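You operate a simulated robot arm through the tools that you are given. There is no shell and no other tool.

The job below is to be done with a simulated two-armed robot. You get a single attempt, and the scene is never put back.

TASK
Load the short blue roll on the rewinder and wind 1.0 metres on to the core.
Fine: roll on the fixed stub; press ZERO once before winding; black arm in, turn the large hand wheel, arm out; the white roll and the other cores stay. Where these are worked on the way, their far stop is far enough and under half their travel is too little: black arm.

The check looks at the end state, three seconds after you hand in, the way a careful person would. Anything else that was tipped, shoved, dropped, spilled or broken makes it a failure.

THE ROBOT
Two 7-joint arms with two-finger grippers on one trunk, hanging from a carriage that runs on a gantry, over the field with the corners [-1160, -893], [1340, -892], [1340, 288], [-1160, 287] (x, y) and turns from -5.707 to 6.283 rad about z. Base frame: it is fixed where the carriage stands at the start and does not move with it; the origin is on the floor, on the carriage's upright axis, x ahead of it, y to its left, z up; the surface under the hand at the start is at about z = 800. Units: mm, rad, N and s.
The left shoulder is at the start at [0, 236, 1524], the right one opposite. With the tool pointing down near the work surface each hand reaches from about 100 to 640 mm from the robot's upright axis, wherever it stands, measured 20 degrees to its own side. Places, roughly: black arm [800, -100, 900]; fixed stub of the bench rewinder [700, -300, 800]; grey button of the bench rewinder [900, -400, 800]; large hand wheel [900, 100, 800]; short blue roll (10x10x11 cm) [500, 100, 900]; short white roll (10x10x11 cm) [100, -500, 900]. Payload 3.43 kg a hand.
The TCP of each hand is the grasp point between the finger pads, 30 mm short of the fingertips. In the tool frame z runs along the fingers and y along their closing line. The gripper opens to 104 mm; its body begins 57 mm behind the TCP.
Orientation is that of the tool frame in the base frame, as [roll, pitch, yaw] about the fixed x, y, z axes, in that order (R = Rz(yaw) Ry(pitch) Rx(roll)). With the fingers straight down and closing along the base's y, the tool's x points along the base's -x, its y along +y and its z along -z.

THE INTERFACE
- The arms move only by the tool drive_tool. It takes "left_steps", "right_steps" or both (then of equal length, played together; a hand with none holds still); each is text: rows parted by semicolons, each of 7 numbers parted by spaces: the shift along the tool's x, y, z in mm, then the turn, a rotation vector about the tool's x, y, z in rad, then the closure, from 0 (fully open) to 1 (shut). In form: tx ty tz ax ay az grip; .... A call has 1 to 20 rows; each row is the pose to reach, as a shift and turn from the pose commanded when the call began, along the tool's axes at that moment. Each row takes 0.2 s and may step no farther than 50 mm and 0.15 rad from the row before; otherwise, or with a gripper value out of range, the whole call is refused. A pose out of reach is approached as far as the arm can. The call stops where the force on the tool passes 50 N (or 10 N more than at its start, if that is more) or the arm is blocked; 0.2 s more then pass. Each finger travels about 45 mm/s and halts on what it meets, pressing with about 33 N; the grip force reading is that of the motor and also rises with nothing between the fingers. The clock runs only during rows and for 0.2 s after the last one: add rows that repeat a pose to give the fingers time. It gives the time, the measured TCP pose, the force on the tool (base axes), the opening and the grip force at its end, in the units of the frame above (readings bear some noise), with the torque about the TCP (base axes, N m) and any sound that the robot's microphone picked up.
- Cameras (640 x 400 px; columns grow to the right, rows downward): "scene" is now at [258.4, -29.6, 1644.2]; the picture's right is [-0.44, -0.90, 0.00], its down [-0.79, 0.39, -0.48] and it looks along [0.43, -0.21, -0.88] (base axes); focal length 278 px, centre (320, 200). "left" rides on the left gripper at [67, -18, -90] in its tool frame; the picture's right is [0.25, 0.97, 0.00], its down [-0.73, 0.19, -0.66] and it looks along [-0.64, 0.17, 0.75] (tool axes); focal length 218 px, centre (320, 200). "right" rides on the right gripper at [67, 18, -90] in its tool frame; the picture's right is [-0.25, 0.97, 0.00], its down [-0.73, -0.19, -0.66] and it looks along [-0.64, -0.17, 0.75] (tool axes); focal length 218 px, centre (320, 200). There is no depth. A picture from a camera that has moved, and an enlarged one, comes with that camera's place and axes in the base frame and with its lens.
- grab_frame(camera): a new picture of that camera. The clock stands still meanwhile.
- slide_trunk(by): slides the trunk up (or, below 0, down) by that many mm; the arms and the scene camera ride with it, the base frame stays. It gives what a move gives, with no picture.
- roll_base(legs): drives the robot by 1 to 6 legs, each [ahead, left, turn to the left] in mm, mm and rad, along the robot's own axes; the way and the turn of a leg run together, so that a leg with both is an arc; at most 1500 mm and 3.142 rad a leg. The arms and the cameras ride along, it lands a little off, and it stops where it bumps. It keeps to its track: a leg is cut to what the track allows. It gives what a move gives.
- head_to(pan, tilt): turns the head with the scene camera to pan (to the left, within 1.501 rad either way) and tilt (down, from -0.506 to 1.204), counted from straight ahead of the robot. It gives what a move gives.
- zoom(camera, box): a new picture of the part [left, top, right, bottom] of that camera's present view, enlarged. The clock stands still meanwhile.
- close_job(): hands the job in; it is judged then, once.

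Nothing tells you exact positions but the pictures and the camera data. Unless the task says otherwise, let go and move clear before handing in.

The tools are called after "Request:" by a JSON object that holds its "fn" and its "kwargs". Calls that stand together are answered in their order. drive_tool: Moves the arms, as the interface text tells. Its arguments: {"type":"object","properties":{"left_steps":{"type":"string"},"right_steps":{"type":"string"}},"required":[]} The other tools are called the same way: slide_trunk (by) moves the trunk up or down; roll_base (legs) drives the base; head_to (pan, tilt) turns the head that bears the scene camera; grab_frame (camera) takes a picture; zoom (camera, box) takes an enlarged picture of a part of a camera's view; close_job () hands the job in.

At the start:

```text
t: 0.0
left_tool_pos: [564.5, 183.6, 1204.8]
left_ee_rot: [3.141, -0.001, 3.141]
left_wrist_force: [0.5, 0.0, 0.2]
left_ft_torque: [0.0, 0.0, 0.0]
left_finger_gap: 104.0
left_finger_force: 0.1
right_tool_pos: [420.1, -224.8, 1167.3]
right_ee_rot: [3.141, 0.001, 3.14]
right_wrist_force: [0.3, -0.1, -0.2]
right_ft_torque: [0.01, 0.02, 0.02]
right_finger_gap: 104.3
right_finger_force: 0.1
trunk travel left (down, up): [-435.0, 205.0]
robot x, y, heading: [2.9, 0.6, 0.001]
head pan, tilt (commanded): [-0.459, 1.07]
```

scene: 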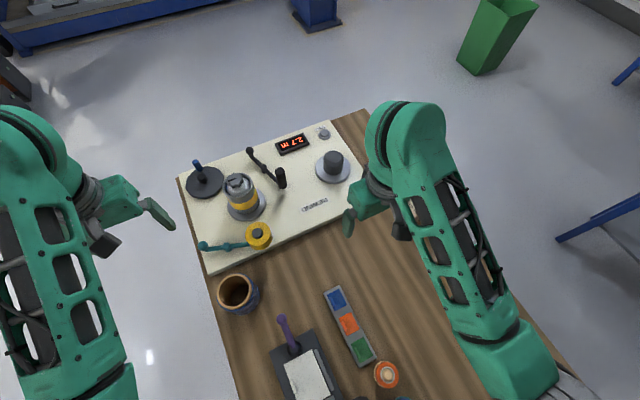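
right: 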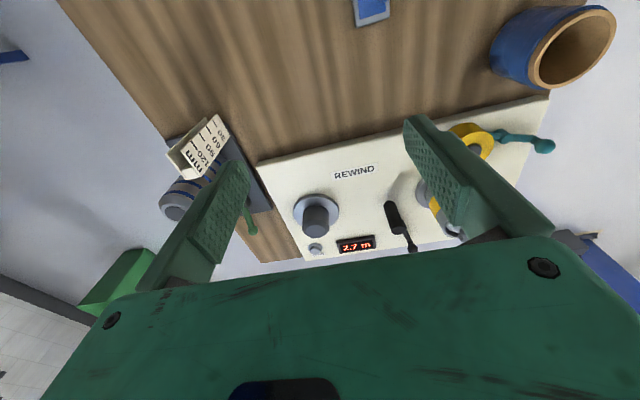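
left: 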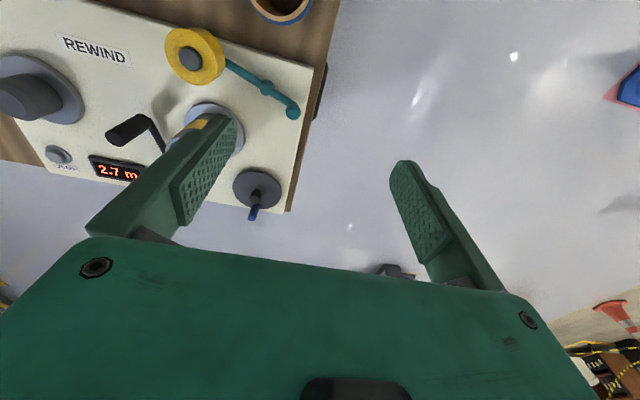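

I see the cream rewinder plate with the display reading 2.7 m, the stub, the black arm, a grey core holder, the yellow roller arm and a hand wheel with a blue crank knob. The blue roll stands at the near-left of the bench. I'll look closer before moving.

Request:
{"fn": "zoom", "kwargs": {"camera": "scene", "box": [170, 110, 370, 235]}}

Request:
{"fn": "zoom", "kwargs": {"camera": "scene", "box": [180, 220, 420, 400]}}

Request:
{"fn": "zoom", "kwargs": {"camera": "left", "box": [0, 0, 320, 220]}}

Request:
{"fn": "zoom", "kwargs": {"camera": "right", "box": [140, 80, 640, 280]}}

```text
3.20 times, centred on (270, 172) of scene
camera zoom: at [258.4, -29.6, 1644.2], right [-0.44, -0.9, 0.0], down [-0.79, 0.39, -0.48], along [0.43, -0.21, -0.88], focal length 890 px, centre (480, 288)
```

zoom: 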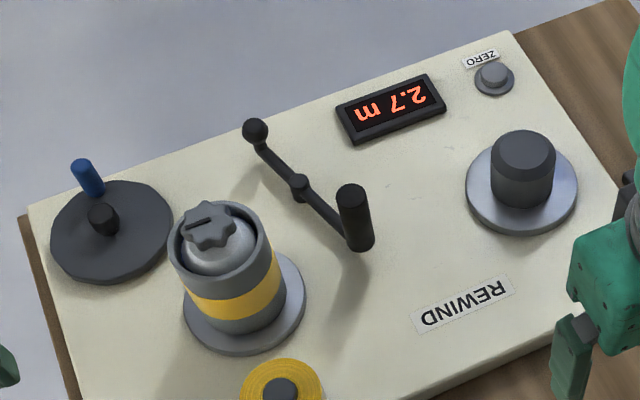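

```text
2.22 times, centred on (300, 310) of scene
camera zoom: at [258.4, -29.6, 1644.2], right [-0.44, -0.9, 0.0], down [-0.79, 0.39, -0.48], along [0.43, -0.21, -0.88], focal length 618 px, centre (364, -44)
```

zoom: 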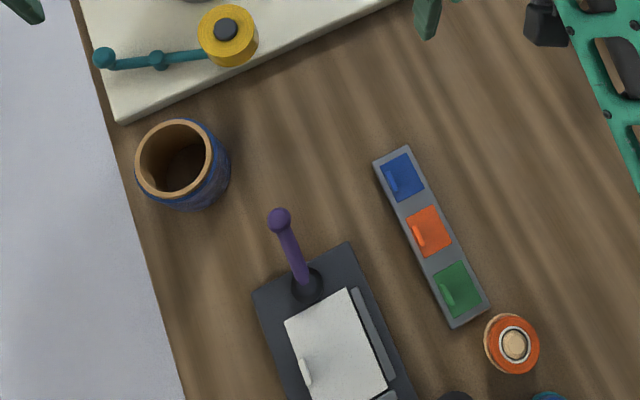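

```text
1.82 times, centred on (160, 110) of left
camera zoom: at [497.5, 167.0, 1292.7], right [-0.25, 0.97, 0.0], down [0.73, 0.19, 0.66], along [0.64, 0.17, -0.75], focal length 397 px, centre (611, 364)
```

zoom: 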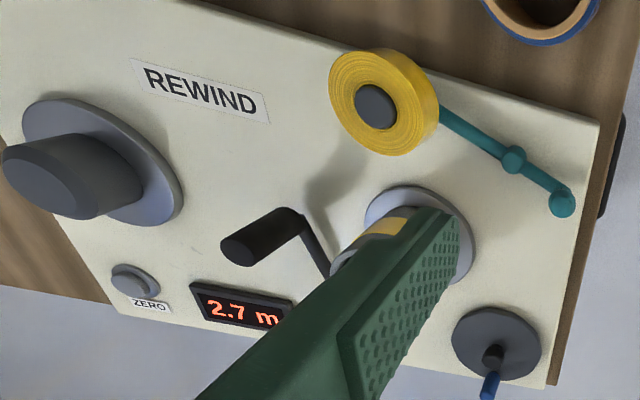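

```text
1.28 times, centred on (390, 180) of right
camera zoom: at [351.4, -207.8, 1257.7], right [0.25, 0.97, 0.0], down [0.73, -0.19, 0.66], along [0.64, -0.17, -0.75], focal length 279 px, centre (230, 226)
```

zoom: 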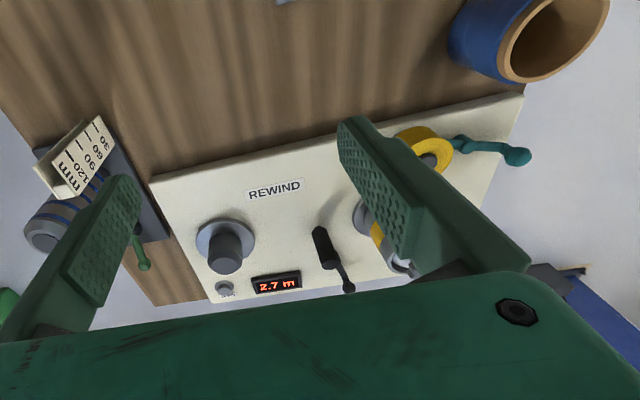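

The rewinder layout is clear. Next I'll look around the rest of the bench with the head, so I know what else stands nearby.

Request:
{"fn": "head_to", "kwargs": {"pan": 0.0, "tilt": 1.15}}

Request:
{"fn": "grab_frame", "kwargs": {"camera": "scene"}}

Request:
{"fn": "head_to", "kwargs": {"pan": -1.3, "tilt": 1.1}}

Request:
{"fn": "grab_frame", "kwargs": {"camera": "scene"}}

```text
t: 0.9
left_tool_pos: [564.3, 183.5, 1203.2]
left_ee_rot: [3.141, -0.001, 3.14]
left_wrist_force: [0.6, -0.9, 0.8]
left_ft_torque: [-0.01, 0.04, -0.03]
left_finger_gap: 104.2
left_finger_force: 0.1
right_tool_pos: [419.8, -225.0, 1168.5]
right_ee_rot: [3.141, 0.001, -3.141]
right_wrist_force: [1.5, 0.5, -0.3]
right_ft_torque: [0.01, 0.01, -0.01]
right_finger_gap: 103.8
right_finger_force: 0.2
trunk travel left (down, up): [-435.0, 205.0]
robot x, y, heading: [0.6, 1.1, -0.003]
head pan, tilt (commanded): [0.0, 1.15]
```

```text
taken
camera scene: at [259.6, -0.8, 1639.2], right [0.0, -1.0, 0.0], down [-0.91, 0.0, -0.41], along [0.41, 0.0, -0.91], focal length 278 px, centre (320, 200)
```

scene: 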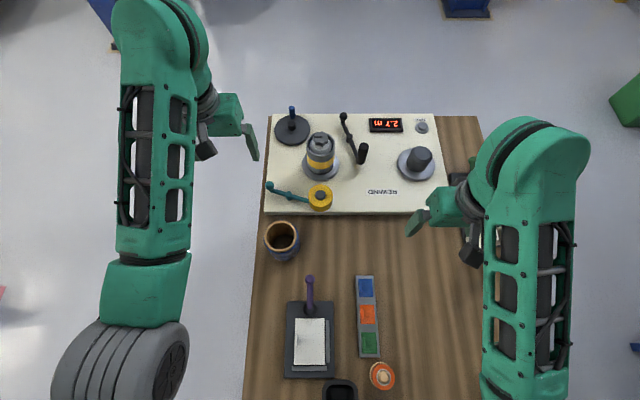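

```text
t: 2.4
left_tool_pos: [564.6, 184.2, 1203.8]
left_ee_rot: [-3.141, -0.001, -3.141]
left_wrist_force: [-0.1, 0.0, 0.0]
left_ft_torque: [0.01, 0.02, 0.0]
left_finger_gap: 103.8
left_finger_force: 0.1
right_tool_pos: [420.0, -224.2, 1167.5]
right_ee_rot: [-3.141, 0.0, -3.142]
right_wrist_force: [1.1, -0.3, -0.6]
right_ft_torque: [-0.01, 0.02, 0.0]
right_finger_gap: 103.7
right_finger_force: 0.0
trunk travel left (down, up): [-435.0, 205.0]
robot x, y, heading: [3.3, -1.9, -0.002]
head pan, tilt (commanded): [-1.3, 1.1]
```

```text
taken
camera scene: at [216.9, -61.5, 1642.3], right [-0.96, -0.27, 0.0], down [-0.24, 0.86, -0.45], along [0.12, -0.44, -0.89], focal length 278 px, centre (320, 200)
```

scene: 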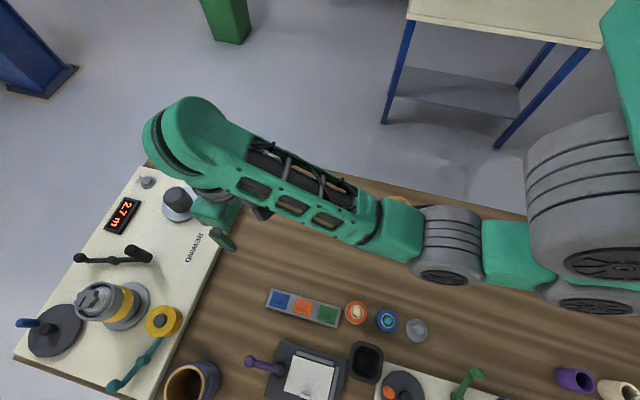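

The bench is aligned with the base axes. By my reckoning the roll is near [476, 106], the stub near [751, -325], the ZERO button near [903, -361] and the wheel near [889, 99]. I'll bring the left hand back and lower, so its camera can measure the blue roll.

Request:
{"fn": "drive_tool", "kwargs": {"left_steps": "30 -17 24 0 0 0 0; 60 -34 48 0 0 0 0; 90 -51 72 0 0 0 0; 120 -68 96 0 0 0 0; 150 -85 120 0 0 0 0; 181 -102 144 0 0 0 0; 181 -102 144 0 0 0 0"}}

Request:
{"fn": "grab_frame", "kwargs": {"camera": "left"}}

Request:
{"fn": "head_to", "kwargs": {"pan": 0.1, "tilt": 1.2}}

Request:
{"fn": "grab_frame", "kwargs": {"camera": "scene"}}

```text
t: 4.0
left_tool_pos: [381.2, 83.5, 1059.1]
left_ee_rot: [3.141, -0.001, 3.141]
left_wrist_force: [-0.6, -0.4, 0.5]
left_ft_torque: [0.01, 0.01, 0.02]
left_finger_gap: 104.1
left_finger_force: 0.2
right_tool_pos: [420.3, -225.4, 1166.6]
right_ee_rot: [3.14, -0.001, 3.141]
right_wrist_force: [-0.6, -0.3, -0.2]
right_ft_torque: [0.02, 0.02, -0.04]
right_finger_gap: 104.1
right_finger_force: 0.1
trunk travel left (down, up): [-435.0, 205.0]
robot x, y, heading: [-0.2, -3.5, -0.001]
head pan, tilt (commanded): [-1.3, 1.1]
```

```text
taken
camera left: at [313.9, 67.5, 1147.4], right [-0.25, 0.97, 0.0], down [0.73, 0.19, 0.66], along [0.64, 0.17, -0.75], focal length 218 px, centre (320, 200)
```

left: 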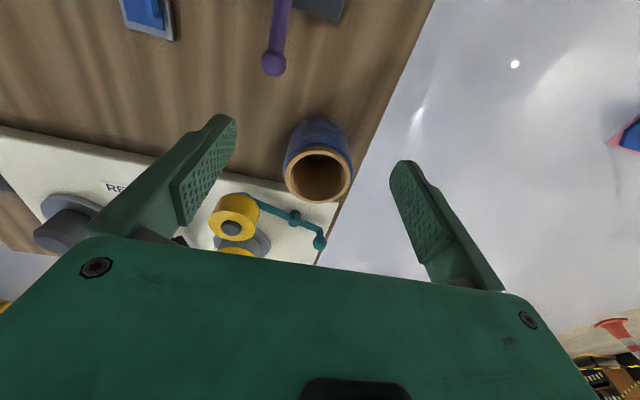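

```text
t: 5.5
left_tool_pos: [380.9, 85.4, 1059.1]
left_ee_rot: [-3.14, -0.002, 3.141]
left_wrist_force: [0.5, 0.6, -0.3]
left_ft_torque: [-0.03, 0.05, 0.02]
left_finger_gap: 104.0
left_finger_force: 0.1
right_tool_pos: [419.5, -225.4, 1167.7]
right_ee_rot: [-3.141, 0.001, -3.141]
right_wrist_force: [-0.6, 0.2, 0.7]
right_ft_torque: [0.03, 0.02, 0.01]
right_finger_gap: 103.8
right_finger_force: 0.1
trunk travel left (down, up): [-435.0, 205.0]
robot x, y, heading: [-4.2, 0.5, -0.001]
head pan, tilt (commanded): [0.099, 1.201]
```

```text
taken
camera scene: at [255.6, 4.8, 1636.3], right [0.1, -1.0, 0.0], down [-0.93, -0.09, -0.36], along [0.36, 0.04, -0.93], focal length 278 px, centre (320, 200)
```

scene: 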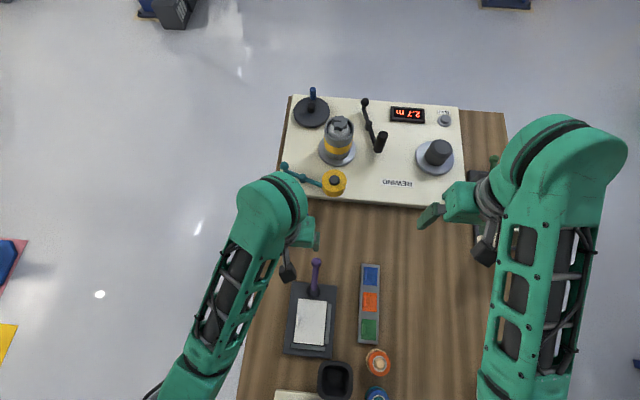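

I can see the roll through the left camera. I'll zoom in to measure its rim and bore.

Request:
{"fn": "zoom", "kwargs": {"camera": "left", "box": [240, 90, 400, 215]}}

Request:
{"fn": "zoom", "kwargs": {"camera": "scene", "box": [270, 85, 470, 210]}}

```text
3.20 times, centred on (320, 152) of left
camera zoom: at [314.1, 67.7, 1147.5], right [-0.25, 0.97, 0.0], down [0.73, 0.19, 0.66], along [0.64, 0.17, -0.75], focal length 698 px, centre (320, 352)
```

zoom: 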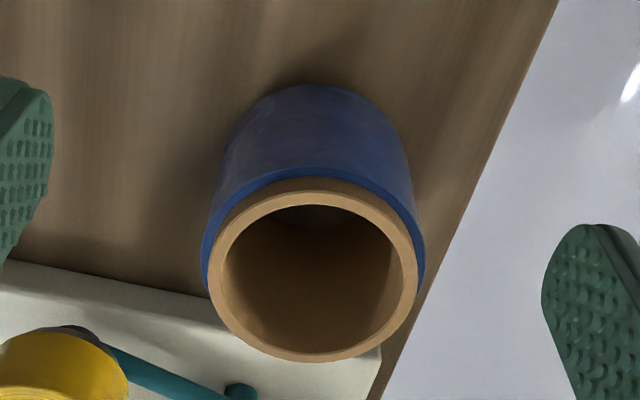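

```text
3.20 times, centred on (370, 148) of scene
camera zoom: at [255.6, 4.8, 1636.3], right [0.1, -1.0, 0.0], down [-0.93, -0.09, -0.36], along [0.36, 0.04, -0.93], focal length 890 px, centre (160, 368)
```

zoom: 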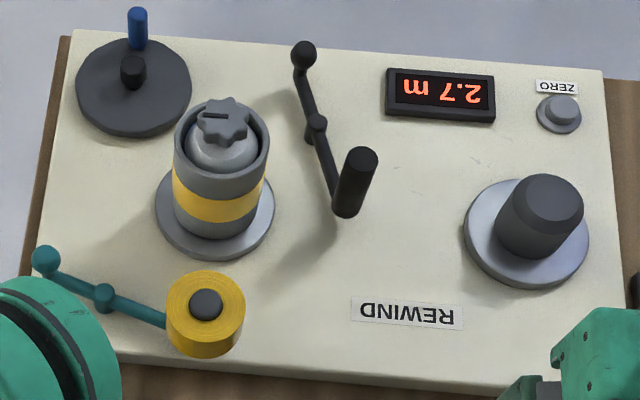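

From two views, the roll's top rim centre is near [476.5, 107.5, 910]. The film is about 96 mm across and the bore about 74 mm, so an outside grip fits. I'll move the left hand over it, 100 mm above the rim, to check the alignment.

Request:
{"fn": "drive_tool", "kwargs": {"left_steps": "-32 7.5 16 0 0 0 0; -64 15 32 0 0 0 0; -95.5 22.5 49 0 0 0 0; -95.5 22.5 49 0 0 0 0; -95.5 22.5 49 0 0 0 0"}}

Request:
{"fn": "grab_frame", "kwargs": {"camera": "left"}}

Request:
{"fn": "zoom", "kwargs": {"camera": "left", "box": [200, 40, 440, 190]}}

```text
t: 6.7
left_tool_pos: [479.4, 105.9, 1010.1]
left_ee_rot: [-3.141, 0.0, 3.141]
left_wrist_force: [0.2, 0.4, 0.0]
left_ft_torque: [0.01, -0.04, -0.03]
left_finger_gap: 104.0
left_finger_force: 0.1
right_tool_pos: [420.4, -225.0, 1166.5]
right_ee_rot: [-3.141, 0.001, -3.141]
right_wrist_force: [0.0, -0.3, 0.0]
right_ft_torque: [-0.05, -0.02, 0.01]
right_finger_gap: 103.9
right_finger_force: 0.0
trunk travel left (down, up): [-435.0, 205.0]
robot x, y, heading: [-4.5, 3.4, 0.001]
head pan, tilt (commanded): [0.099, 1.201]
```

```text
taken
camera left: at [411.8, 88.4, 1099.5], right [-0.25, 0.97, 0.0], down [0.73, 0.19, 0.66], along [0.64, 0.17, -0.75], focal length 218 px, centre (320, 200)
```

left: 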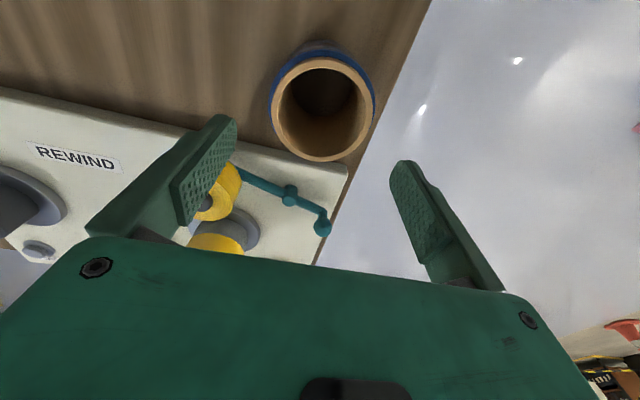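

```text
2.67 times, centred on (320, 115) of left
camera zoom: at [411.8, 88.4, 1099.5], right [-0.25, 0.97, 0.0], down [0.73, 0.19, 0.66], along [0.64, 0.17, -0.75], focal length 582 px, centre (320, 427)
```

zoom: 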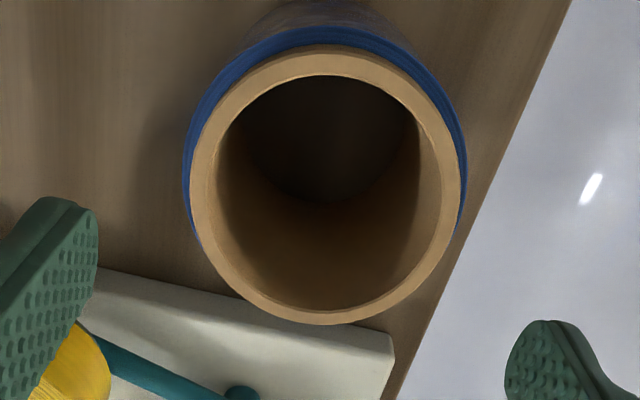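

The roll centre sits about 2 mm ahead and 2 mm to the left of the TCP. I'll correct for that and come down until the fingertips are just above the rim, then check the clearance.

Request:
{"fn": "drive_tool", "kwargs": {"left_steps": "-1.8 2 30 0 0 0 0; -1.8 2 60 0 0 0 0; -1.8 2 60 0 0 0 0"}}

Request:
{"fn": "grab_frame", "kwargs": {"camera": "left"}}

Request:
{"fn": "zoom", "kwargs": {"camera": "left", "box": [180, 60, 460, 235]}}

```text
t: 7.5
left_tool_pos: [480.4, 107.7, 952.2]
left_ee_rot: [-3.141, -0.001, -3.141]
left_wrist_force: [0.0, 0.2, 0.0]
left_ft_torque: [0.02, 0.01, -0.01]
left_finger_gap: 103.9
left_finger_force: 0.1
right_tool_pos: [420.1, -223.7, 1167.9]
right_ee_rot: [-3.14, 0.0, -3.139]
right_wrist_force: [0.2, -0.7, 0.1]
right_ft_torque: [0.06, -0.01, -0.01]
right_finger_gap: 103.8
right_finger_force: 0.1
trunk travel left (down, up): [-435.0, 205.0]
robot x, y, heading: [1.9, -1.3, -0.005]
head pan, tilt (commanded): [0.099, 1.201]
```

```text
taken
camera left: at [413.3, 90.9, 1040.5], right [-0.25, 0.97, 0.0], down [0.73, 0.19, 0.66], along [0.64, 0.17, -0.75], focal length 218 px, centre (320, 200)
```

left: 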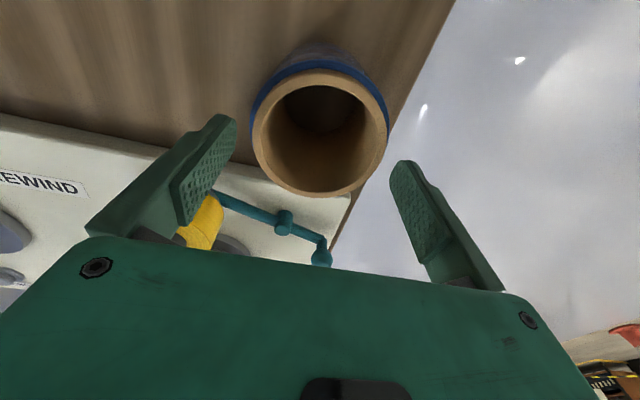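

```text
2.29 times, centred on (320, 148) of left
camera zoom: at [413.3, 90.9, 1040.5], right [-0.25, 0.97, 0.0], down [0.73, 0.19, 0.66], along [0.64, 0.17, -0.75], focal length 499 px, centre (320, 320)
```

zoom: 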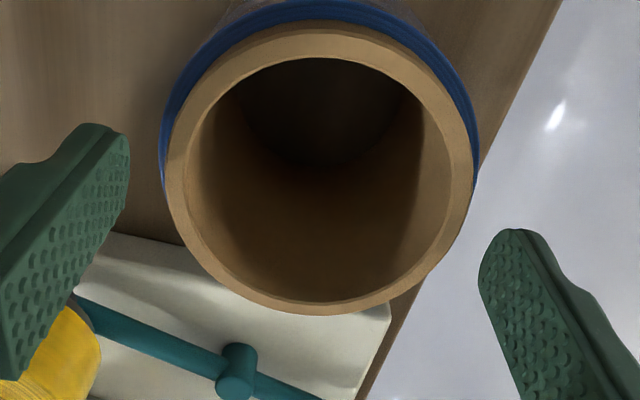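

The alignment is within about 1 mm and the rim is at z ≈ 910. I'll go down to z ≈ 872 with the fingers open, watching the force.

Request:
{"fn": "drive_tool", "kwargs": {"left_steps": "0 -1 20 0 0 0 0; 0 -1 40 0 0 0 0; 0 -1 60 0 0 0 0; 0 -1 79 0 0 0 0; 0 -1 79 0 0 0 0"}}

Request:
{"fn": "grab_frame", "kwargs": {"camera": "left"}}

```text
t: 8.7
left_tool_pos: [485.1, 105.3, 872.0]
left_ee_rot: [3.14, 0.001, -3.141]
left_wrist_force: [0.1, -0.5, -0.1]
left_ft_torque: [0.0, 0.0, 0.0]
left_finger_gap: 104.1
left_finger_force: 0.0
right_tool_pos: [418.3, -225.7, 1167.8]
right_ee_rot: [-3.141, 0.0, -3.14]
right_wrist_force: [-0.2, -0.5, -0.1]
right_ft_torque: [-0.02, 0.02, 0.0]
right_finger_gap: 104.4
right_finger_force: 0.1
trunk travel left (down, up): [-435.0, 205.0]
robot x, y, heading: [-1.7, 1.4, 0.0]
head pan, tilt (commanded): [0.099, 1.201]
```

```text
taken
camera left: at [416.8, 88.1, 961.8], right [-0.25, 0.97, 0.0], down [0.73, 0.19, 0.66], along [0.64, 0.17, -0.75], focal length 218 px, centre (320, 200)
```

left: 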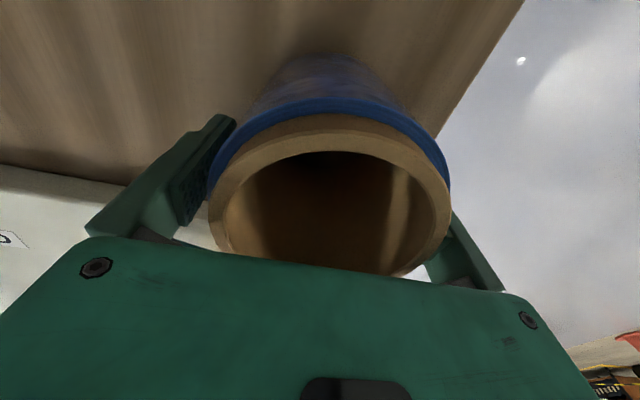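

The hand drifted a few millimetres on the way down: the roll is now about 3 mm to the left of centre. I'll re-centre, then close on it.

Request:
{"fn": "drive_tool", "kwargs": {"left_steps": "3 3 0 0 0 0 0; 3 3 0 0 0 0 0; 3 3 0 0 0 0 0"}}

Request:
{"fn": "grab_frame", "kwargs": {"camera": "left"}}

```text
t: 9.5
left_tool_pos: [481.1, 108.6, 873.9]
left_ee_rot: [3.141, 0.0, -3.14]
left_wrist_force: [-0.8, -0.1, 0.9]
left_ft_torque: [0.0, 0.01, 0.02]
left_finger_gap: 104.1
left_finger_force: 0.0
right_tool_pos: [419.9, -225.4, 1167.2]
right_ee_rot: [-3.141, 0.0, -3.141]
right_wrist_force: [0.1, -0.1, 0.1]
right_ft_torque: [0.01, 0.01, -0.02]
right_finger_gap: 103.8
right_finger_force: 0.1
trunk travel left (down, up): [-435.0, 205.0]
robot x, y, heading: [0.8, 5.2, 0.001]
head pan, tilt (commanded): [0.099, 1.201]
```

```text
taken
camera left: at [412.9, 91.2, 961.8], right [-0.25, 0.97, 0.0], down [0.73, 0.19, 0.66], along [0.64, 0.17, -0.75], focal length 218 px, centre (320, 200)
```

left: 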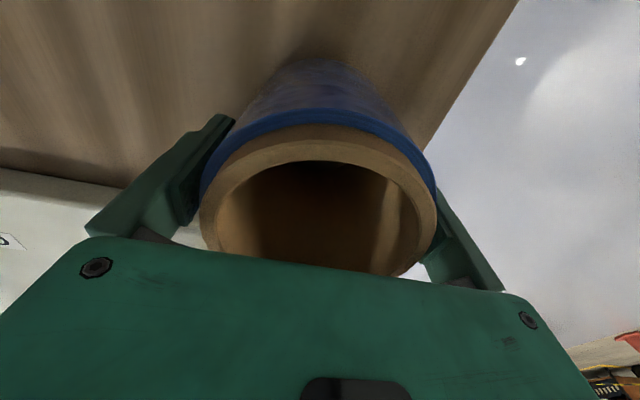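

The roll is centred now, so I'll close on it.

Request:
{"fn": "drive_tool", "kwargs": {"left_steps": "0 -1 0 0 0 0 0.05; 0 -1 0 0 0 0 0.1; 0 -1 0 0 0 0 0.2; 0 -1 0 0 0 0 0.3; 0 -1 0 0 0 0 0.3"}}

Request:
{"fn": "grab_frame", "kwargs": {"camera": "left"}}

```text
t: 10.7
left_tool_pos: [479.1, 105.8, 870.6]
left_ee_rot: [-3.141, -0.001, 3.14]
left_wrist_force: [0.5, 0.8, -2.5]
left_ft_torque: [-0.23, 0.05, -0.03]
left_finger_gap: 89.7
left_finger_force: 33.4
right_tool_pos: [420.2, -224.8, 1167.6]
right_ee_rot: [3.141, 0.001, 3.141]
right_wrist_force: [-0.2, 0.9, 0.3]
right_ft_torque: [-0.01, -0.04, -0.01]
right_finger_gap: 103.8
right_finger_force: 0.1
trunk travel left (down, up): [-435.0, 205.0]
robot x, y, heading: [-3.8, 1.6, 0.0]
head pan, tilt (commanded): [0.099, 1.201]
```

```text
taken
camera left: at [412.2, 90.0, 961.4], right [-0.25, 0.97, 0.0], down [0.73, 0.19, 0.66], along [0.64, 0.17, -0.75], focal length 218 px, centre (320, 200)
```

left: 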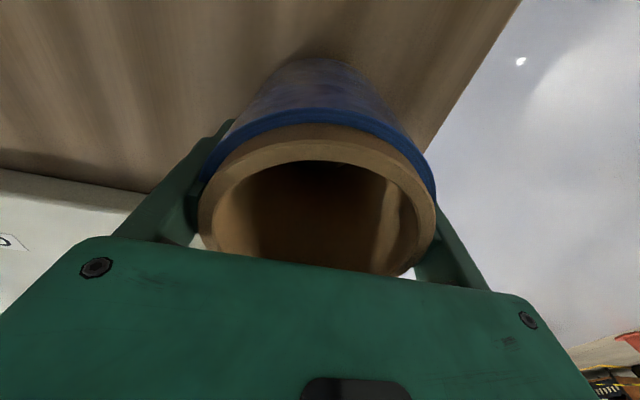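

Gripped: the gap is 89.7 mm at full force. I'll lift it slowly and check that it hangs straight.

Request:
{"fn": "drive_tool", "kwargs": {"left_steps": "0 0 -10 0 0 0 0.3; 0 0 -25 0 0 0 0.3; 0 0 -50 0 0 0 0.3; 0 0 -90 0 0 0 0.3; 0 0 -130 0 0 0 0.3; 0 0 -130 0 0 0 0.3"}}

Request:
{"fn": "grab_frame", "kwargs": {"camera": "left"}}

Request:
{"fn": "grab_frame", "kwargs": {"camera": "scene"}}

```text
t: 12.1
left_tool_pos: [477.6, 109.3, 1001.9]
left_ee_rot: [-3.14, 0.0, 3.141]
left_wrist_force: [0.1, -0.3, -2.0]
left_ft_torque: [0.02, -0.03, -0.03]
left_finger_gap: 88.7
left_finger_force: 32.7
right_tool_pos: [419.1, -225.0, 1166.6]
right_ee_rot: [3.14, 0.0, -3.142]
right_wrist_force: [0.3, -0.5, 0.7]
right_ft_torque: [0.0, -0.02, -0.04]
right_finger_gap: 104.1
right_finger_force: 0.1
trunk travel left (down, up): [-435.0, 205.0]
robot x, y, heading: [0.4, -1.4, -0.003]
head pan, tilt (commanded): [0.099, 1.201]
```

```text
taken
camera left: at [411.6, 92.3, 1091.1], right [-0.25, 0.97, 0.0], down [0.73, 0.19, 0.66], along [0.64, 0.17, -0.75], focal length 218 px, centre (320, 200)
```

left: 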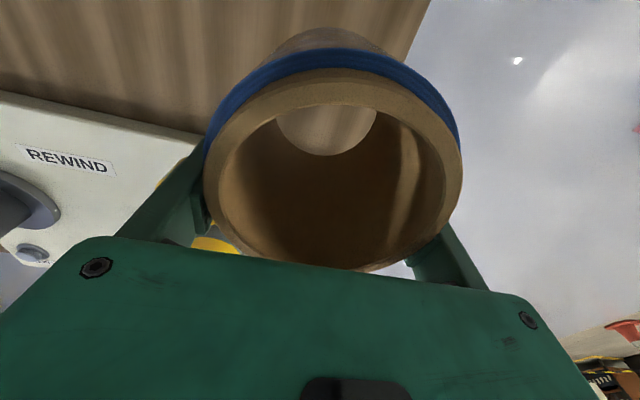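

```text
taken
camera scene: at [255.5, 4.8, 1636.2], right [0.1, -1.0, 0.0], down [-0.93, -0.09, -0.36], along [0.36, 0.04, -0.93], focal length 278 px, centre (320, 200)
```

scene: 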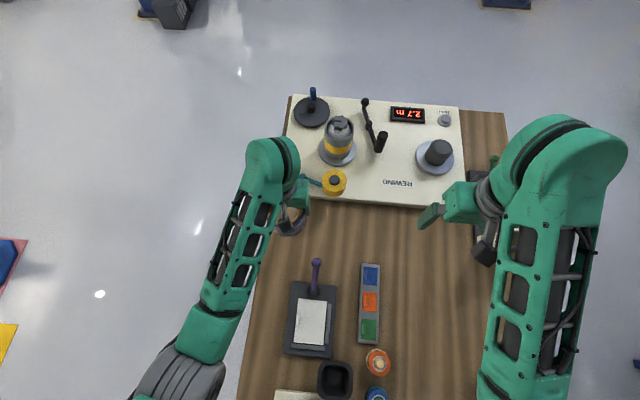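

The roll came up, but it seems to sit differently in the grip. I'll look closer before going on.

Request:
{"fn": "zoom", "kwargs": {"camera": "left", "box": [160, 10, 480, 290]}}

Request:
{"fn": "zoom", "kwargs": {"camera": "scene", "box": [220, 120, 360, 260]}}

Request:
{"fn": "zoom", "kwargs": {"camera": "right", "box": [400, 0, 640, 150]}}

```text
1.43 times, centred on (320, 150) of left
camera zoom: at [411.6, 92.3, 1091.1], right [-0.25, 0.97, 0.0], down [0.73, 0.19, 0.66], along [0.64, 0.17, -0.75], focal length 312 px, centre (320, 271)
```

zoom: 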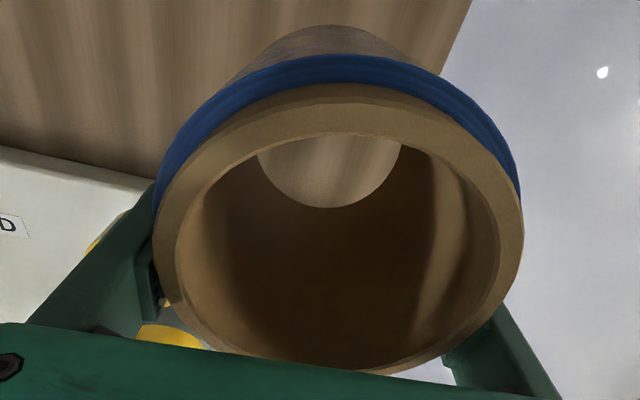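

```text
2.86 times, centred on (290, 190) of scene
camera zoom: at [255.5, 4.8, 1636.2], right [0.1, -1.0, 0.0], down [-0.93, -0.09, -0.36], along [0.36, 0.04, -0.93], focal length 794 px, centre (406, 229)
```

zoom: 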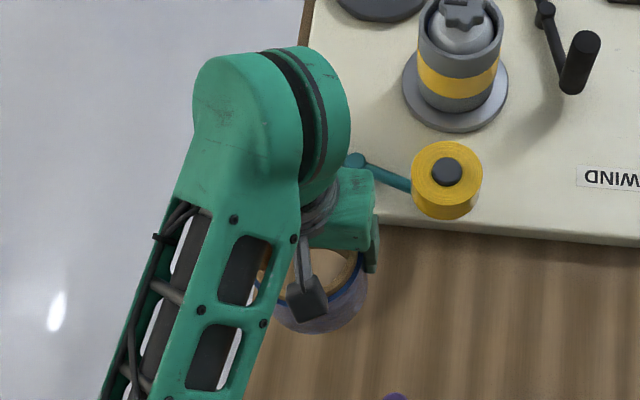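

```text
2.67 times, centred on (520, 75) of right
camera zoom: at [351.2, -207.8, 1257.6], right [0.25, 0.97, 0.0], down [0.73, -0.19, 0.66], along [0.64, -0.17, -0.75], focal length 582 px, centre (-213, 533)
```

zoom: 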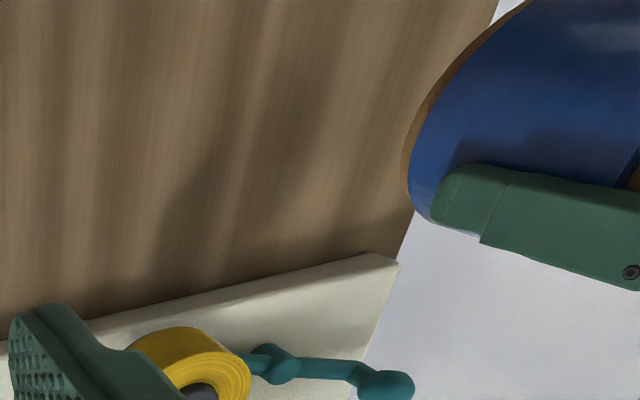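

The roll looks to have shifted backwards in the grip, so I want a side view first. I'll turn the right hand so that its camera faces the roll.

Request:
{"fn": "drive_tool", "kwargs": {"right_steps": "-1 14 1 0 0 -0.14 0; -2 28 2 0 0 -0.28 0; -3 42 3 0 0 -0.42 0; -4 56 4 0 0 -0.56 0; -5 70 5 0 0 -0.70 0; -6 84 6 0 0 -0.84 0; -7 98 7 0 0 -0.98 0; -8 112 8 0 0 -1.12 0; -9 126 9 0 0 -1.26 0; -10 140 10 0 0 -1.40 0; -11 156 12 0 0 -1.54 0; -11 156 12 0 0 -1.54 0"}}

Request:
{"fn": "grab_frame", "kwargs": {"camera": "right"}}

Request:
{"fn": "grab_frame", "kwargs": {"camera": "left"}}

```text
t: 14.7
left_tool_pos: [478.8, 109.2, 1002.3]
left_ee_rot: [-3.141, 0.0, 3.141]
left_wrist_force: [-0.3, -0.9, -2.4]
left_ft_torque: [0.02, -0.02, -0.01]
left_finger_gap: 88.3
left_finger_force: 33.5
right_tool_pos: [431.0, -69.3, 1155.8]
right_ee_rot: [-3.141, 0.0, -1.6]
right_wrist_force: [0.3, 0.2, -0.2]
right_ft_torque: [0.01, 0.01, 0.02]
right_finger_gap: 104.0
right_finger_force: 0.1
trunk travel left (down, up): [-435.0, 205.0]
robot x, y, heading: [0.3, 1.2, -0.002]
head pan, tilt (commanded): [0.099, 1.201]
```

```text
taken
camera right: at [408.6, -136.4, 1247.1], right [-0.96, 0.28, 0.0], down [0.21, 0.72, 0.66], along [0.18, 0.63, -0.75], focal length 218 px, centre (320, 200)
```

right: 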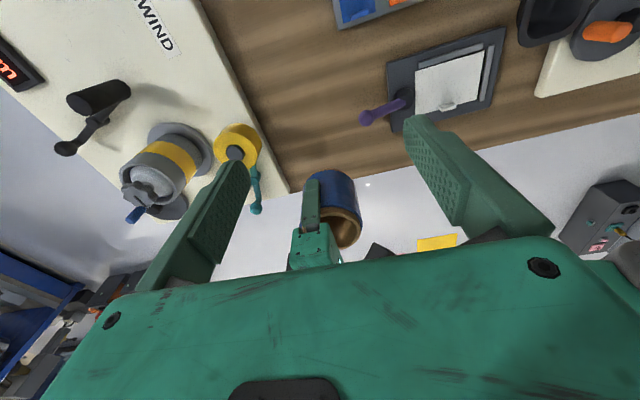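

```text
taken
camera left: at [411.7, 92.2, 1090.9], right [-0.25, 0.97, 0.0], down [0.73, 0.19, 0.66], along [0.64, 0.17, -0.75], focal length 218 px, centre (320, 200)
```

left: 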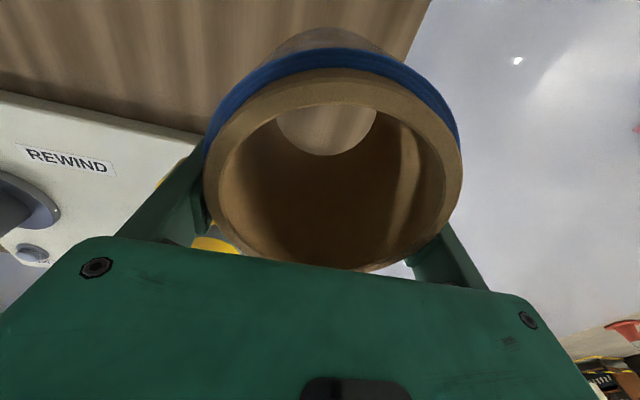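

Request:
{"fn": "zoom", "kwargs": {"camera": "right", "box": [260, 150, 390, 270]}}

```text
3.33 times, centred on (325, 210) of right
camera zoom: at [408.6, -136.4, 1247.1], right [-0.96, 0.28, 0.0], down [0.21, 0.72, 0.66], along [0.18, 0.63, -0.75], focal length 728 px, centre (303, 167)
```

zoom: 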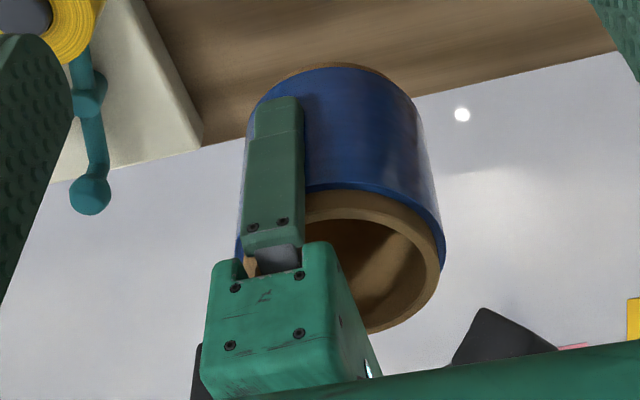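

The roll is upright but has slid about 15 mm back relative to the pads. I'll set it down where it was and take a properly centred grip.

Request:
{"fn": "drive_tool", "kwargs": {"left_steps": "0 0 25 0 0 0 0.3; 0 0 50 0 0 0 0.3; 0 0 75 0 0 0 0.3; 0 0 100 0 0 0 0.3; 0 0 115 0 0 0 0.3; 0 0 122 0 0 0 0.3; 0 0 122 0 0 0 0.3"}}

Request:
{"fn": "zoom", "kwargs": {"camera": "right", "box": [260, 130, 390, 250]}}

```text
t: 16.3
left_tool_pos: [478.3, 106.3, 880.1]
left_ee_rot: [3.141, 0.0, -3.141]
left_wrist_force: [0.4, 0.9, -2.8]
left_ft_torque: [0.01, -0.03, 0.0]
left_finger_gap: 88.3
left_finger_force: 32.9
right_tool_pos: [429.7, -70.0, 1157.1]
right_ee_rot: [-3.141, 0.0, -1.602]
right_wrist_force: [-0.1, -0.2, -0.2]
right_ft_torque: [0.04, -0.01, 0.01]
right_finger_gap: 104.2
right_finger_force: 0.1
trunk travel left (down, up): [-435.0, 205.0]
robot x, y, heading: [0.3, -2.7, 0.0]
head pan, tilt (commanded): [0.099, 1.201]
```

```text
3.33 times, centred on (325, 190) of right
camera zoom: at [408.5, -136.4, 1247.0], right [-0.96, 0.28, 0.0], down [0.21, 0.72, 0.66], along [0.19, 0.63, -0.75], focal length 728 px, centre (303, 233)
```

zoom: 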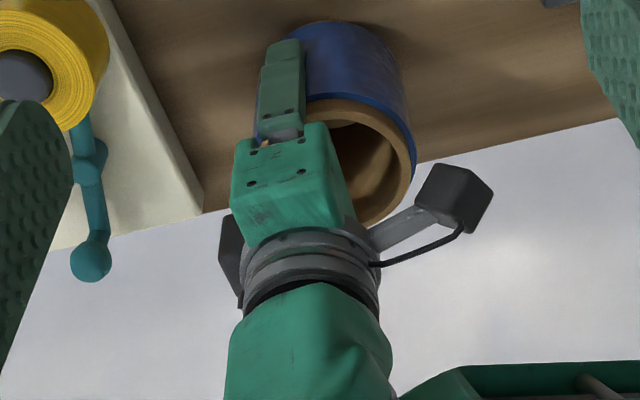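

It hangs just over the bench. I'll lower it the last few millimetres slowly until the weight comes off.

Request:
{"fn": "drive_tool", "kwargs": {"left_steps": "0 0 3 0 0 0 0.3; 0 0 5 0 0 0 0.3; 0 0 7 0 0 0 0.3; 0 0 7 0 0 0 0.3"}}

```text
t: 17.3
left_tool_pos: [480.8, 106.2, 874.8]
left_ee_rot: [-3.14, 0.005, 3.141]
left_wrist_force: [-2.7, -1.3, 18.4]
left_ft_torque: [0.52, 0.0, -0.05]
left_finger_gap: 88.7
left_finger_force: 32.8
right_tool_pos: [431.0, -70.1, 1156.6]
right_ee_rot: [-3.141, -0.001, -1.602]
right_wrist_force: [0.5, 0.5, 0.5]
right_ft_torque: [0.0, -0.02, 0.02]
right_finger_gap: 103.9
right_finger_force: 0.1
trunk travel left (down, up): [-435.0, 205.0]
robot x, y, heading: [2.6, 1.9, -0.001]
head pan, tilt (commanded): [0.099, 1.201]
```

The roll is on the bench. I'll ease off the downward push and open the fingers.

Request:
{"fn": "drive_tool", "kwargs": {"left_steps": "0 0 -2 0 0 0 0.3; 0 0 -2 0 0 0 0.2; 0 0 -2 0 0 0 0.1; 0 0 -2 0 0 0 0.05; 0 0 -2 0 0 0 0; 0 0 -2 0 0 0 0; 0 0 -2 0 0 0 0"}}

Request:
{"fn": "grab_frame", "kwargs": {"camera": "left"}}

Request:
{"fn": "zoom", "kwargs": {"camera": "right", "box": [260, 130, 390, 250]}}

```text
t: 18.9
left_tool_pos: [476.8, 106.6, 873.7]
left_ee_rot: [3.141, 0.001, 3.14]
left_wrist_force: [0.2, -0.1, 0.3]
left_ft_torque: [-0.01, 0.0, -0.03]
left_finger_gap: 103.8
left_finger_force: 0.0
right_tool_pos: [430.0, -69.1, 1157.8]
right_ee_rot: [3.14, -0.001, -1.602]
right_wrist_force: [-0.2, 0.4, 0.7]
right_ft_torque: [-0.02, 0.04, 0.0]
right_finger_gap: 103.9
right_finger_force: 0.2
trunk travel left (down, up): [-435.0, 205.0]
robot x, y, heading: [-0.7, 2.8, 0.001]
head pan, tilt (commanded): [0.099, 1.201]
```

```text
taken
camera left: at [410.1, 89.9, 963.8], right [-0.25, 0.97, 0.0], down [0.73, 0.19, 0.66], along [0.64, 0.17, -0.75], focal length 218 px, centre (320, 200)
```

left: 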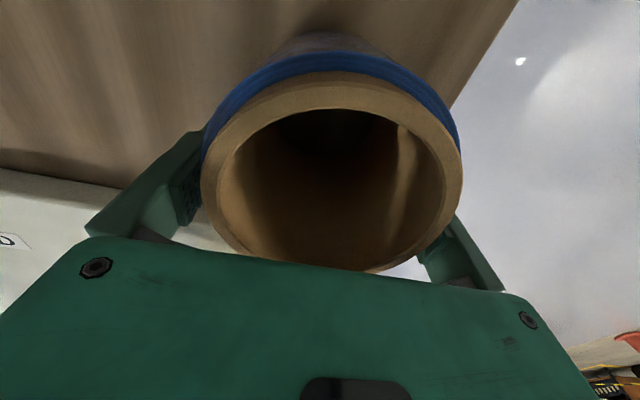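

```text
3.33 times, centred on (325, 190) of right
camera zoom: at [408.6, -136.4, 1247.0], right [-0.96, 0.28, 0.0], down [0.21, 0.72, 0.66], along [0.19, 0.63, -0.75], focal length 728 px, centre (303, 233)
```

zoom: 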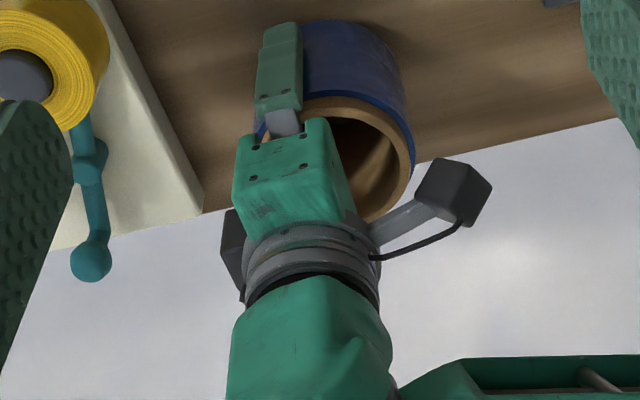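

The roll stands free again, and its centre is about 15 mm behind the TCP. I'll slide the open hand back along the pads by that much and recheck.

Request:
{"fn": "drive_tool", "kwargs": {"left_steps": "5 0 1 0 0 0 0; 10 0 2 0 0 0 0; 15 0 3 0 0 0 0; 15 0 3 0 0 0 0; 15 0 3 0 0 0 0"}}

Request:
{"fn": "grab_frame", "kwargs": {"camera": "left"}}

Request:
{"fn": "zoom", "kwargs": {"camera": "right", "box": [260, 130, 390, 250]}}

```text
t: 20.1
left_tool_pos: [461.3, 107.5, 872.9]
left_ee_rot: [-3.141, 0.0, 3.141]
left_wrist_force: [0.3, -0.5, 0.0]
left_ft_torque: [-0.02, 0.04, 0.0]
left_finger_gap: 103.9
left_finger_force: 0.1
right_tool_pos: [428.7, -70.5, 1156.5]
right_ee_rot: [-3.14, 0.0, -1.602]
right_wrist_force: [-0.5, -0.4, 0.6]
right_ft_torque: [0.01, 0.0, -0.01]
right_finger_gap: 103.7
right_finger_force: 0.0
trunk travel left (down, up): [-435.0, 205.0]
robot x, y, heading: [-0.4, 3.7, 0.001]
head pan, tilt (commanded): [0.099, 1.201]
```

```text
taken
camera left: at [395.1, 90.1, 961.3], right [-0.25, 0.97, 0.0], down [0.73, 0.19, 0.66], along [0.64, 0.17, -0.75], focal length 218 px, centre (320, 200)
```

left: 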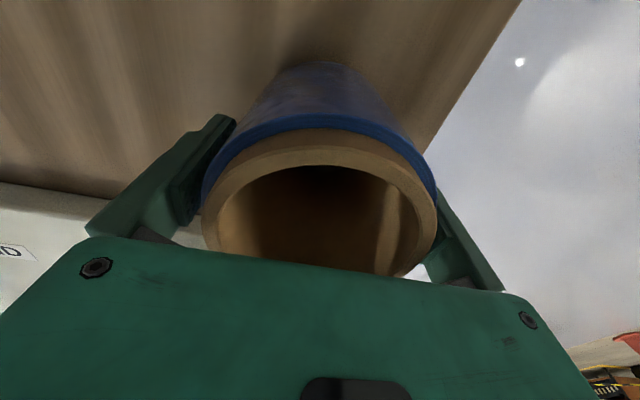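

```text
3.33 times, centred on (325, 190) of right
camera zoom: at [408.6, -136.4, 1247.0], right [-0.96, 0.28, 0.0], down [0.21, 0.72, 0.66], along [0.19, 0.63, -0.75], focal length 728 px, centre (303, 233)
```

zoom: 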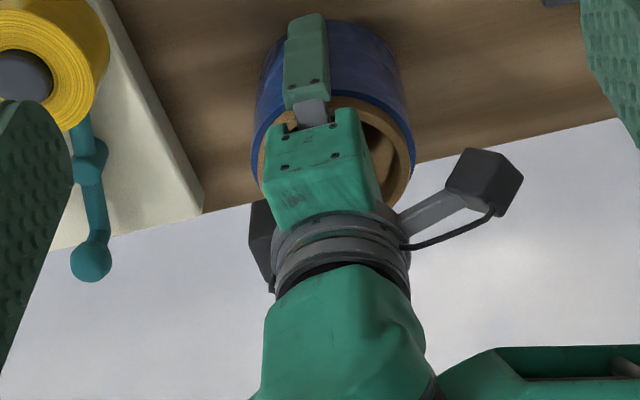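

Both cameras now show the roll centred within 1–3 mm. I'll close, then inspect before lifting.

Request:
{"fn": "drive_tool", "kwargs": {"left_steps": "1 0 0 0 0 0 0.04; 1 0 0 0 0 0 0.08; 1 0 0 0 0 0 0.12; 1 0 0 0 0 0 0.16; 1 0 0 0 0 0 0.2; 1 0 0 0 0 0 0.2; 1 0 0 0 0 0 0.2"}}

Request:
{"fn": "grab_frame", "kwargs": {"camera": "left"}}

Request:
{"fn": "zoom", "kwargs": {"camera": "right", "box": [260, 130, 390, 250]}}

```text
t: 21.7
left_tool_pos: [460.8, 106.9, 871.5]
left_ee_rot: [-3.14, 0.001, -3.141]
left_wrist_force: [-0.8, 0.3, 0.6]
left_ft_torque: [-0.02, -0.07, -0.04]
left_finger_gap: 88.2
left_finger_force: 33.2
right_tool_pos: [429.3, -70.5, 1157.9]
right_ee_rot: [3.141, 0.0, -1.602]
right_wrist_force: [0.1, 0.5, -0.3]
right_ft_torque: [-0.04, 0.0, 0.01]
right_finger_gap: 104.0
right_finger_force: 0.1
trunk travel left (down, up): [-435.0, 205.0]
robot x, y, heading: [-1.0, 1.4, 0.003]
head pan, tilt (commanded): [0.099, 1.201]
```

```text
taken
camera left: at [394.1, 90.4, 961.3], right [-0.25, 0.97, 0.0], down [0.73, 0.19, 0.66], along [0.64, 0.17, -0.75], focal length 218 px, centre (320, 200)
```

left: 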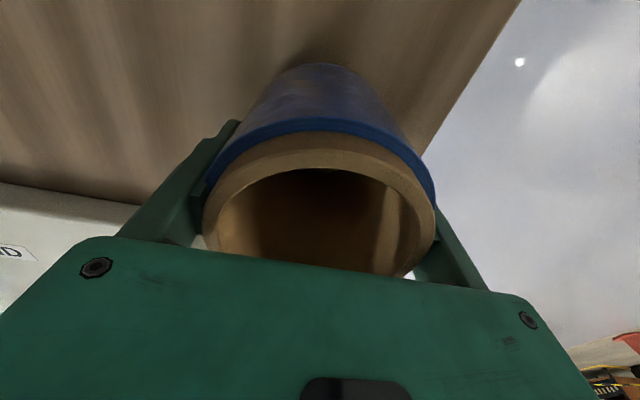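

```text
3.33 times, centred on (325, 190) of right
camera zoom: at [408.6, -136.4, 1247.1], right [-0.96, 0.28, 0.0], down [0.21, 0.72, 0.66], along [0.19, 0.63, -0.75], focal length 728 px, centre (303, 233)
```

zoom: 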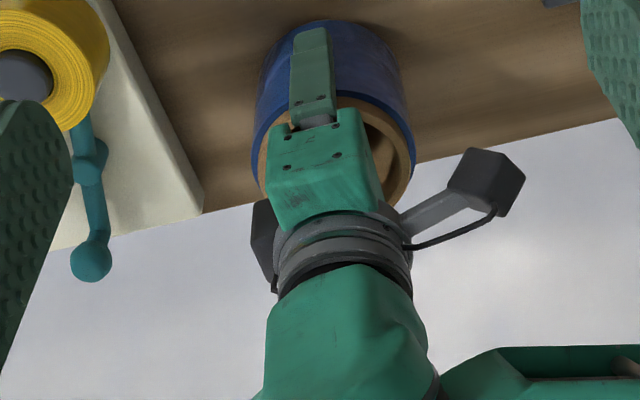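

The grip is firm and centred. Next comes a slow lift with a check.

Request:
{"fn": "drive_tool", "kwargs": {"left_steps": "0 0 -2 0 0 0 0.3; 0 0 -4 0 0 0 0.3; 0 0 -7 0 0 0 0.3; 0 0 -10 0 0 0 0.3; 0 0 -14 0 0 0 0.3; 0 0 -18 0 0 0 0.3; 0 0 -22 0 0 0 0.3; 0 0 -22 0 0 0 0.3"}}

Request:
{"fn": "grab_frame", "kwargs": {"camera": "left"}}

Request:
{"fn": "zoom", "kwargs": {"camera": "right", "box": [260, 130, 390, 250]}}

```text
t: 23.5
left_tool_pos: [461.7, 105.9, 891.8]
left_ee_rot: [3.14, -0.001, 3.141]
left_wrist_force: [-0.2, -0.1, -1.9]
left_ft_torque: [0.03, 0.02, -0.03]
left_finger_gap: 88.0
left_finger_force: 32.9
right_tool_pos: [429.2, -68.9, 1157.7]
right_ee_rot: [3.141, 0.0, -1.603]
right_wrist_force: [-0.2, -0.1, -1.0]
right_ft_torque: [0.04, -0.01, 0.02]
right_finger_gap: 103.9
right_finger_force: 0.1
trunk travel left (down, up): [-435.0, 205.0]
robot x, y, heading: [-2.5, 2.0, -0.002]
head pan, tilt (commanded): [0.099, 1.201]
```

```text
taken
camera left: at [394.6, 89.7, 982.1], right [-0.25, 0.97, 0.0], down [0.73, 0.19, 0.66], along [0.64, 0.17, -0.75], focal length 218 px, centre (320, 200)
```

left: 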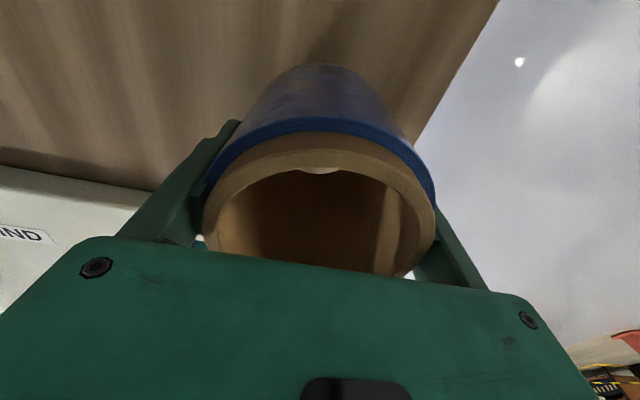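

```text
3.33 times, centred on (325, 190) of right
camera zoom: at [408.5, -136.4, 1247.0], right [-0.96, 0.28, 0.0], down [0.21, 0.72, 0.66], along [0.19, 0.63, -0.75], focal length 728 px, centre (303, 233)
```

zoom: 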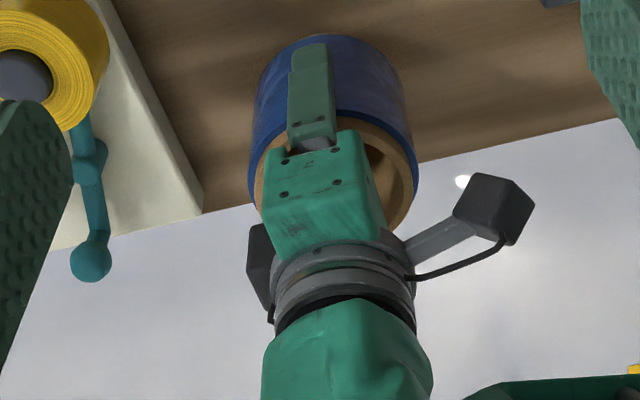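

The grip holds steady. I'll lift well clear, then drive the robot so the left hand arrives over the stub.

Request:
{"fn": "drive_tool", "kwargs": {"left_steps": "0 0 -15 0 0 0 0.3; 0 0 -35 0 0 0 0.3; 0 0 -55 0 0 0 0.3; 0 0 -80 0 0 0 0.3; 0 0 -105 0 0 0 0.3; 0 0 -130 0 0 0 0.3; 0 0 -155 0 0 0 0.3; 0 0 -180 0 0 0 0.3; 0 0 -200 0 0 0 0.3; 0 0 -210 0 0 0 0.3; 0 0 -210 0 0 0 0.3"}}

Request:
{"fn": "grab_frame", "kwargs": {"camera": "left"}}

```text
t: 25.9
left_tool_pos: [461.9, 107.4, 1103.1]
left_ee_rot: [3.141, -0.002, -3.141]
left_wrist_force: [-0.5, 0.5, -2.2]
left_ft_torque: [-0.01, 0.03, 0.01]
left_finger_gap: 88.2
left_finger_force: 33.5
right_tool_pos: [429.8, -69.3, 1157.1]
right_ee_rot: [-3.14, 0.0, -1.602]
right_wrist_force: [-1.1, 0.7, -0.2]
right_ft_torque: [0.03, -0.01, 0.01]
right_finger_gap: 104.2
right_finger_force: 0.1
trunk travel left (down, up): [-435.0, 205.0]
robot x, y, heading: [-3.7, -1.9, -0.002]
head pan, tilt (commanded): [0.099, 1.201]
```

```text
taken
camera left: at [395.8, 89.3, 1192.8], right [-0.25, 0.97, 0.0], down [0.73, 0.19, 0.66], along [0.64, 0.17, -0.75], focal length 218 px, centre (320, 200)
```

left: 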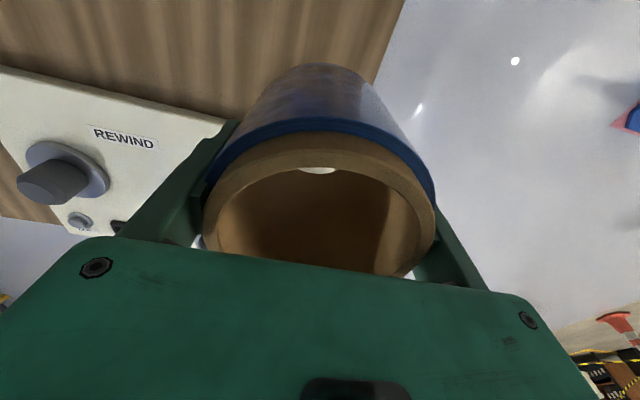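

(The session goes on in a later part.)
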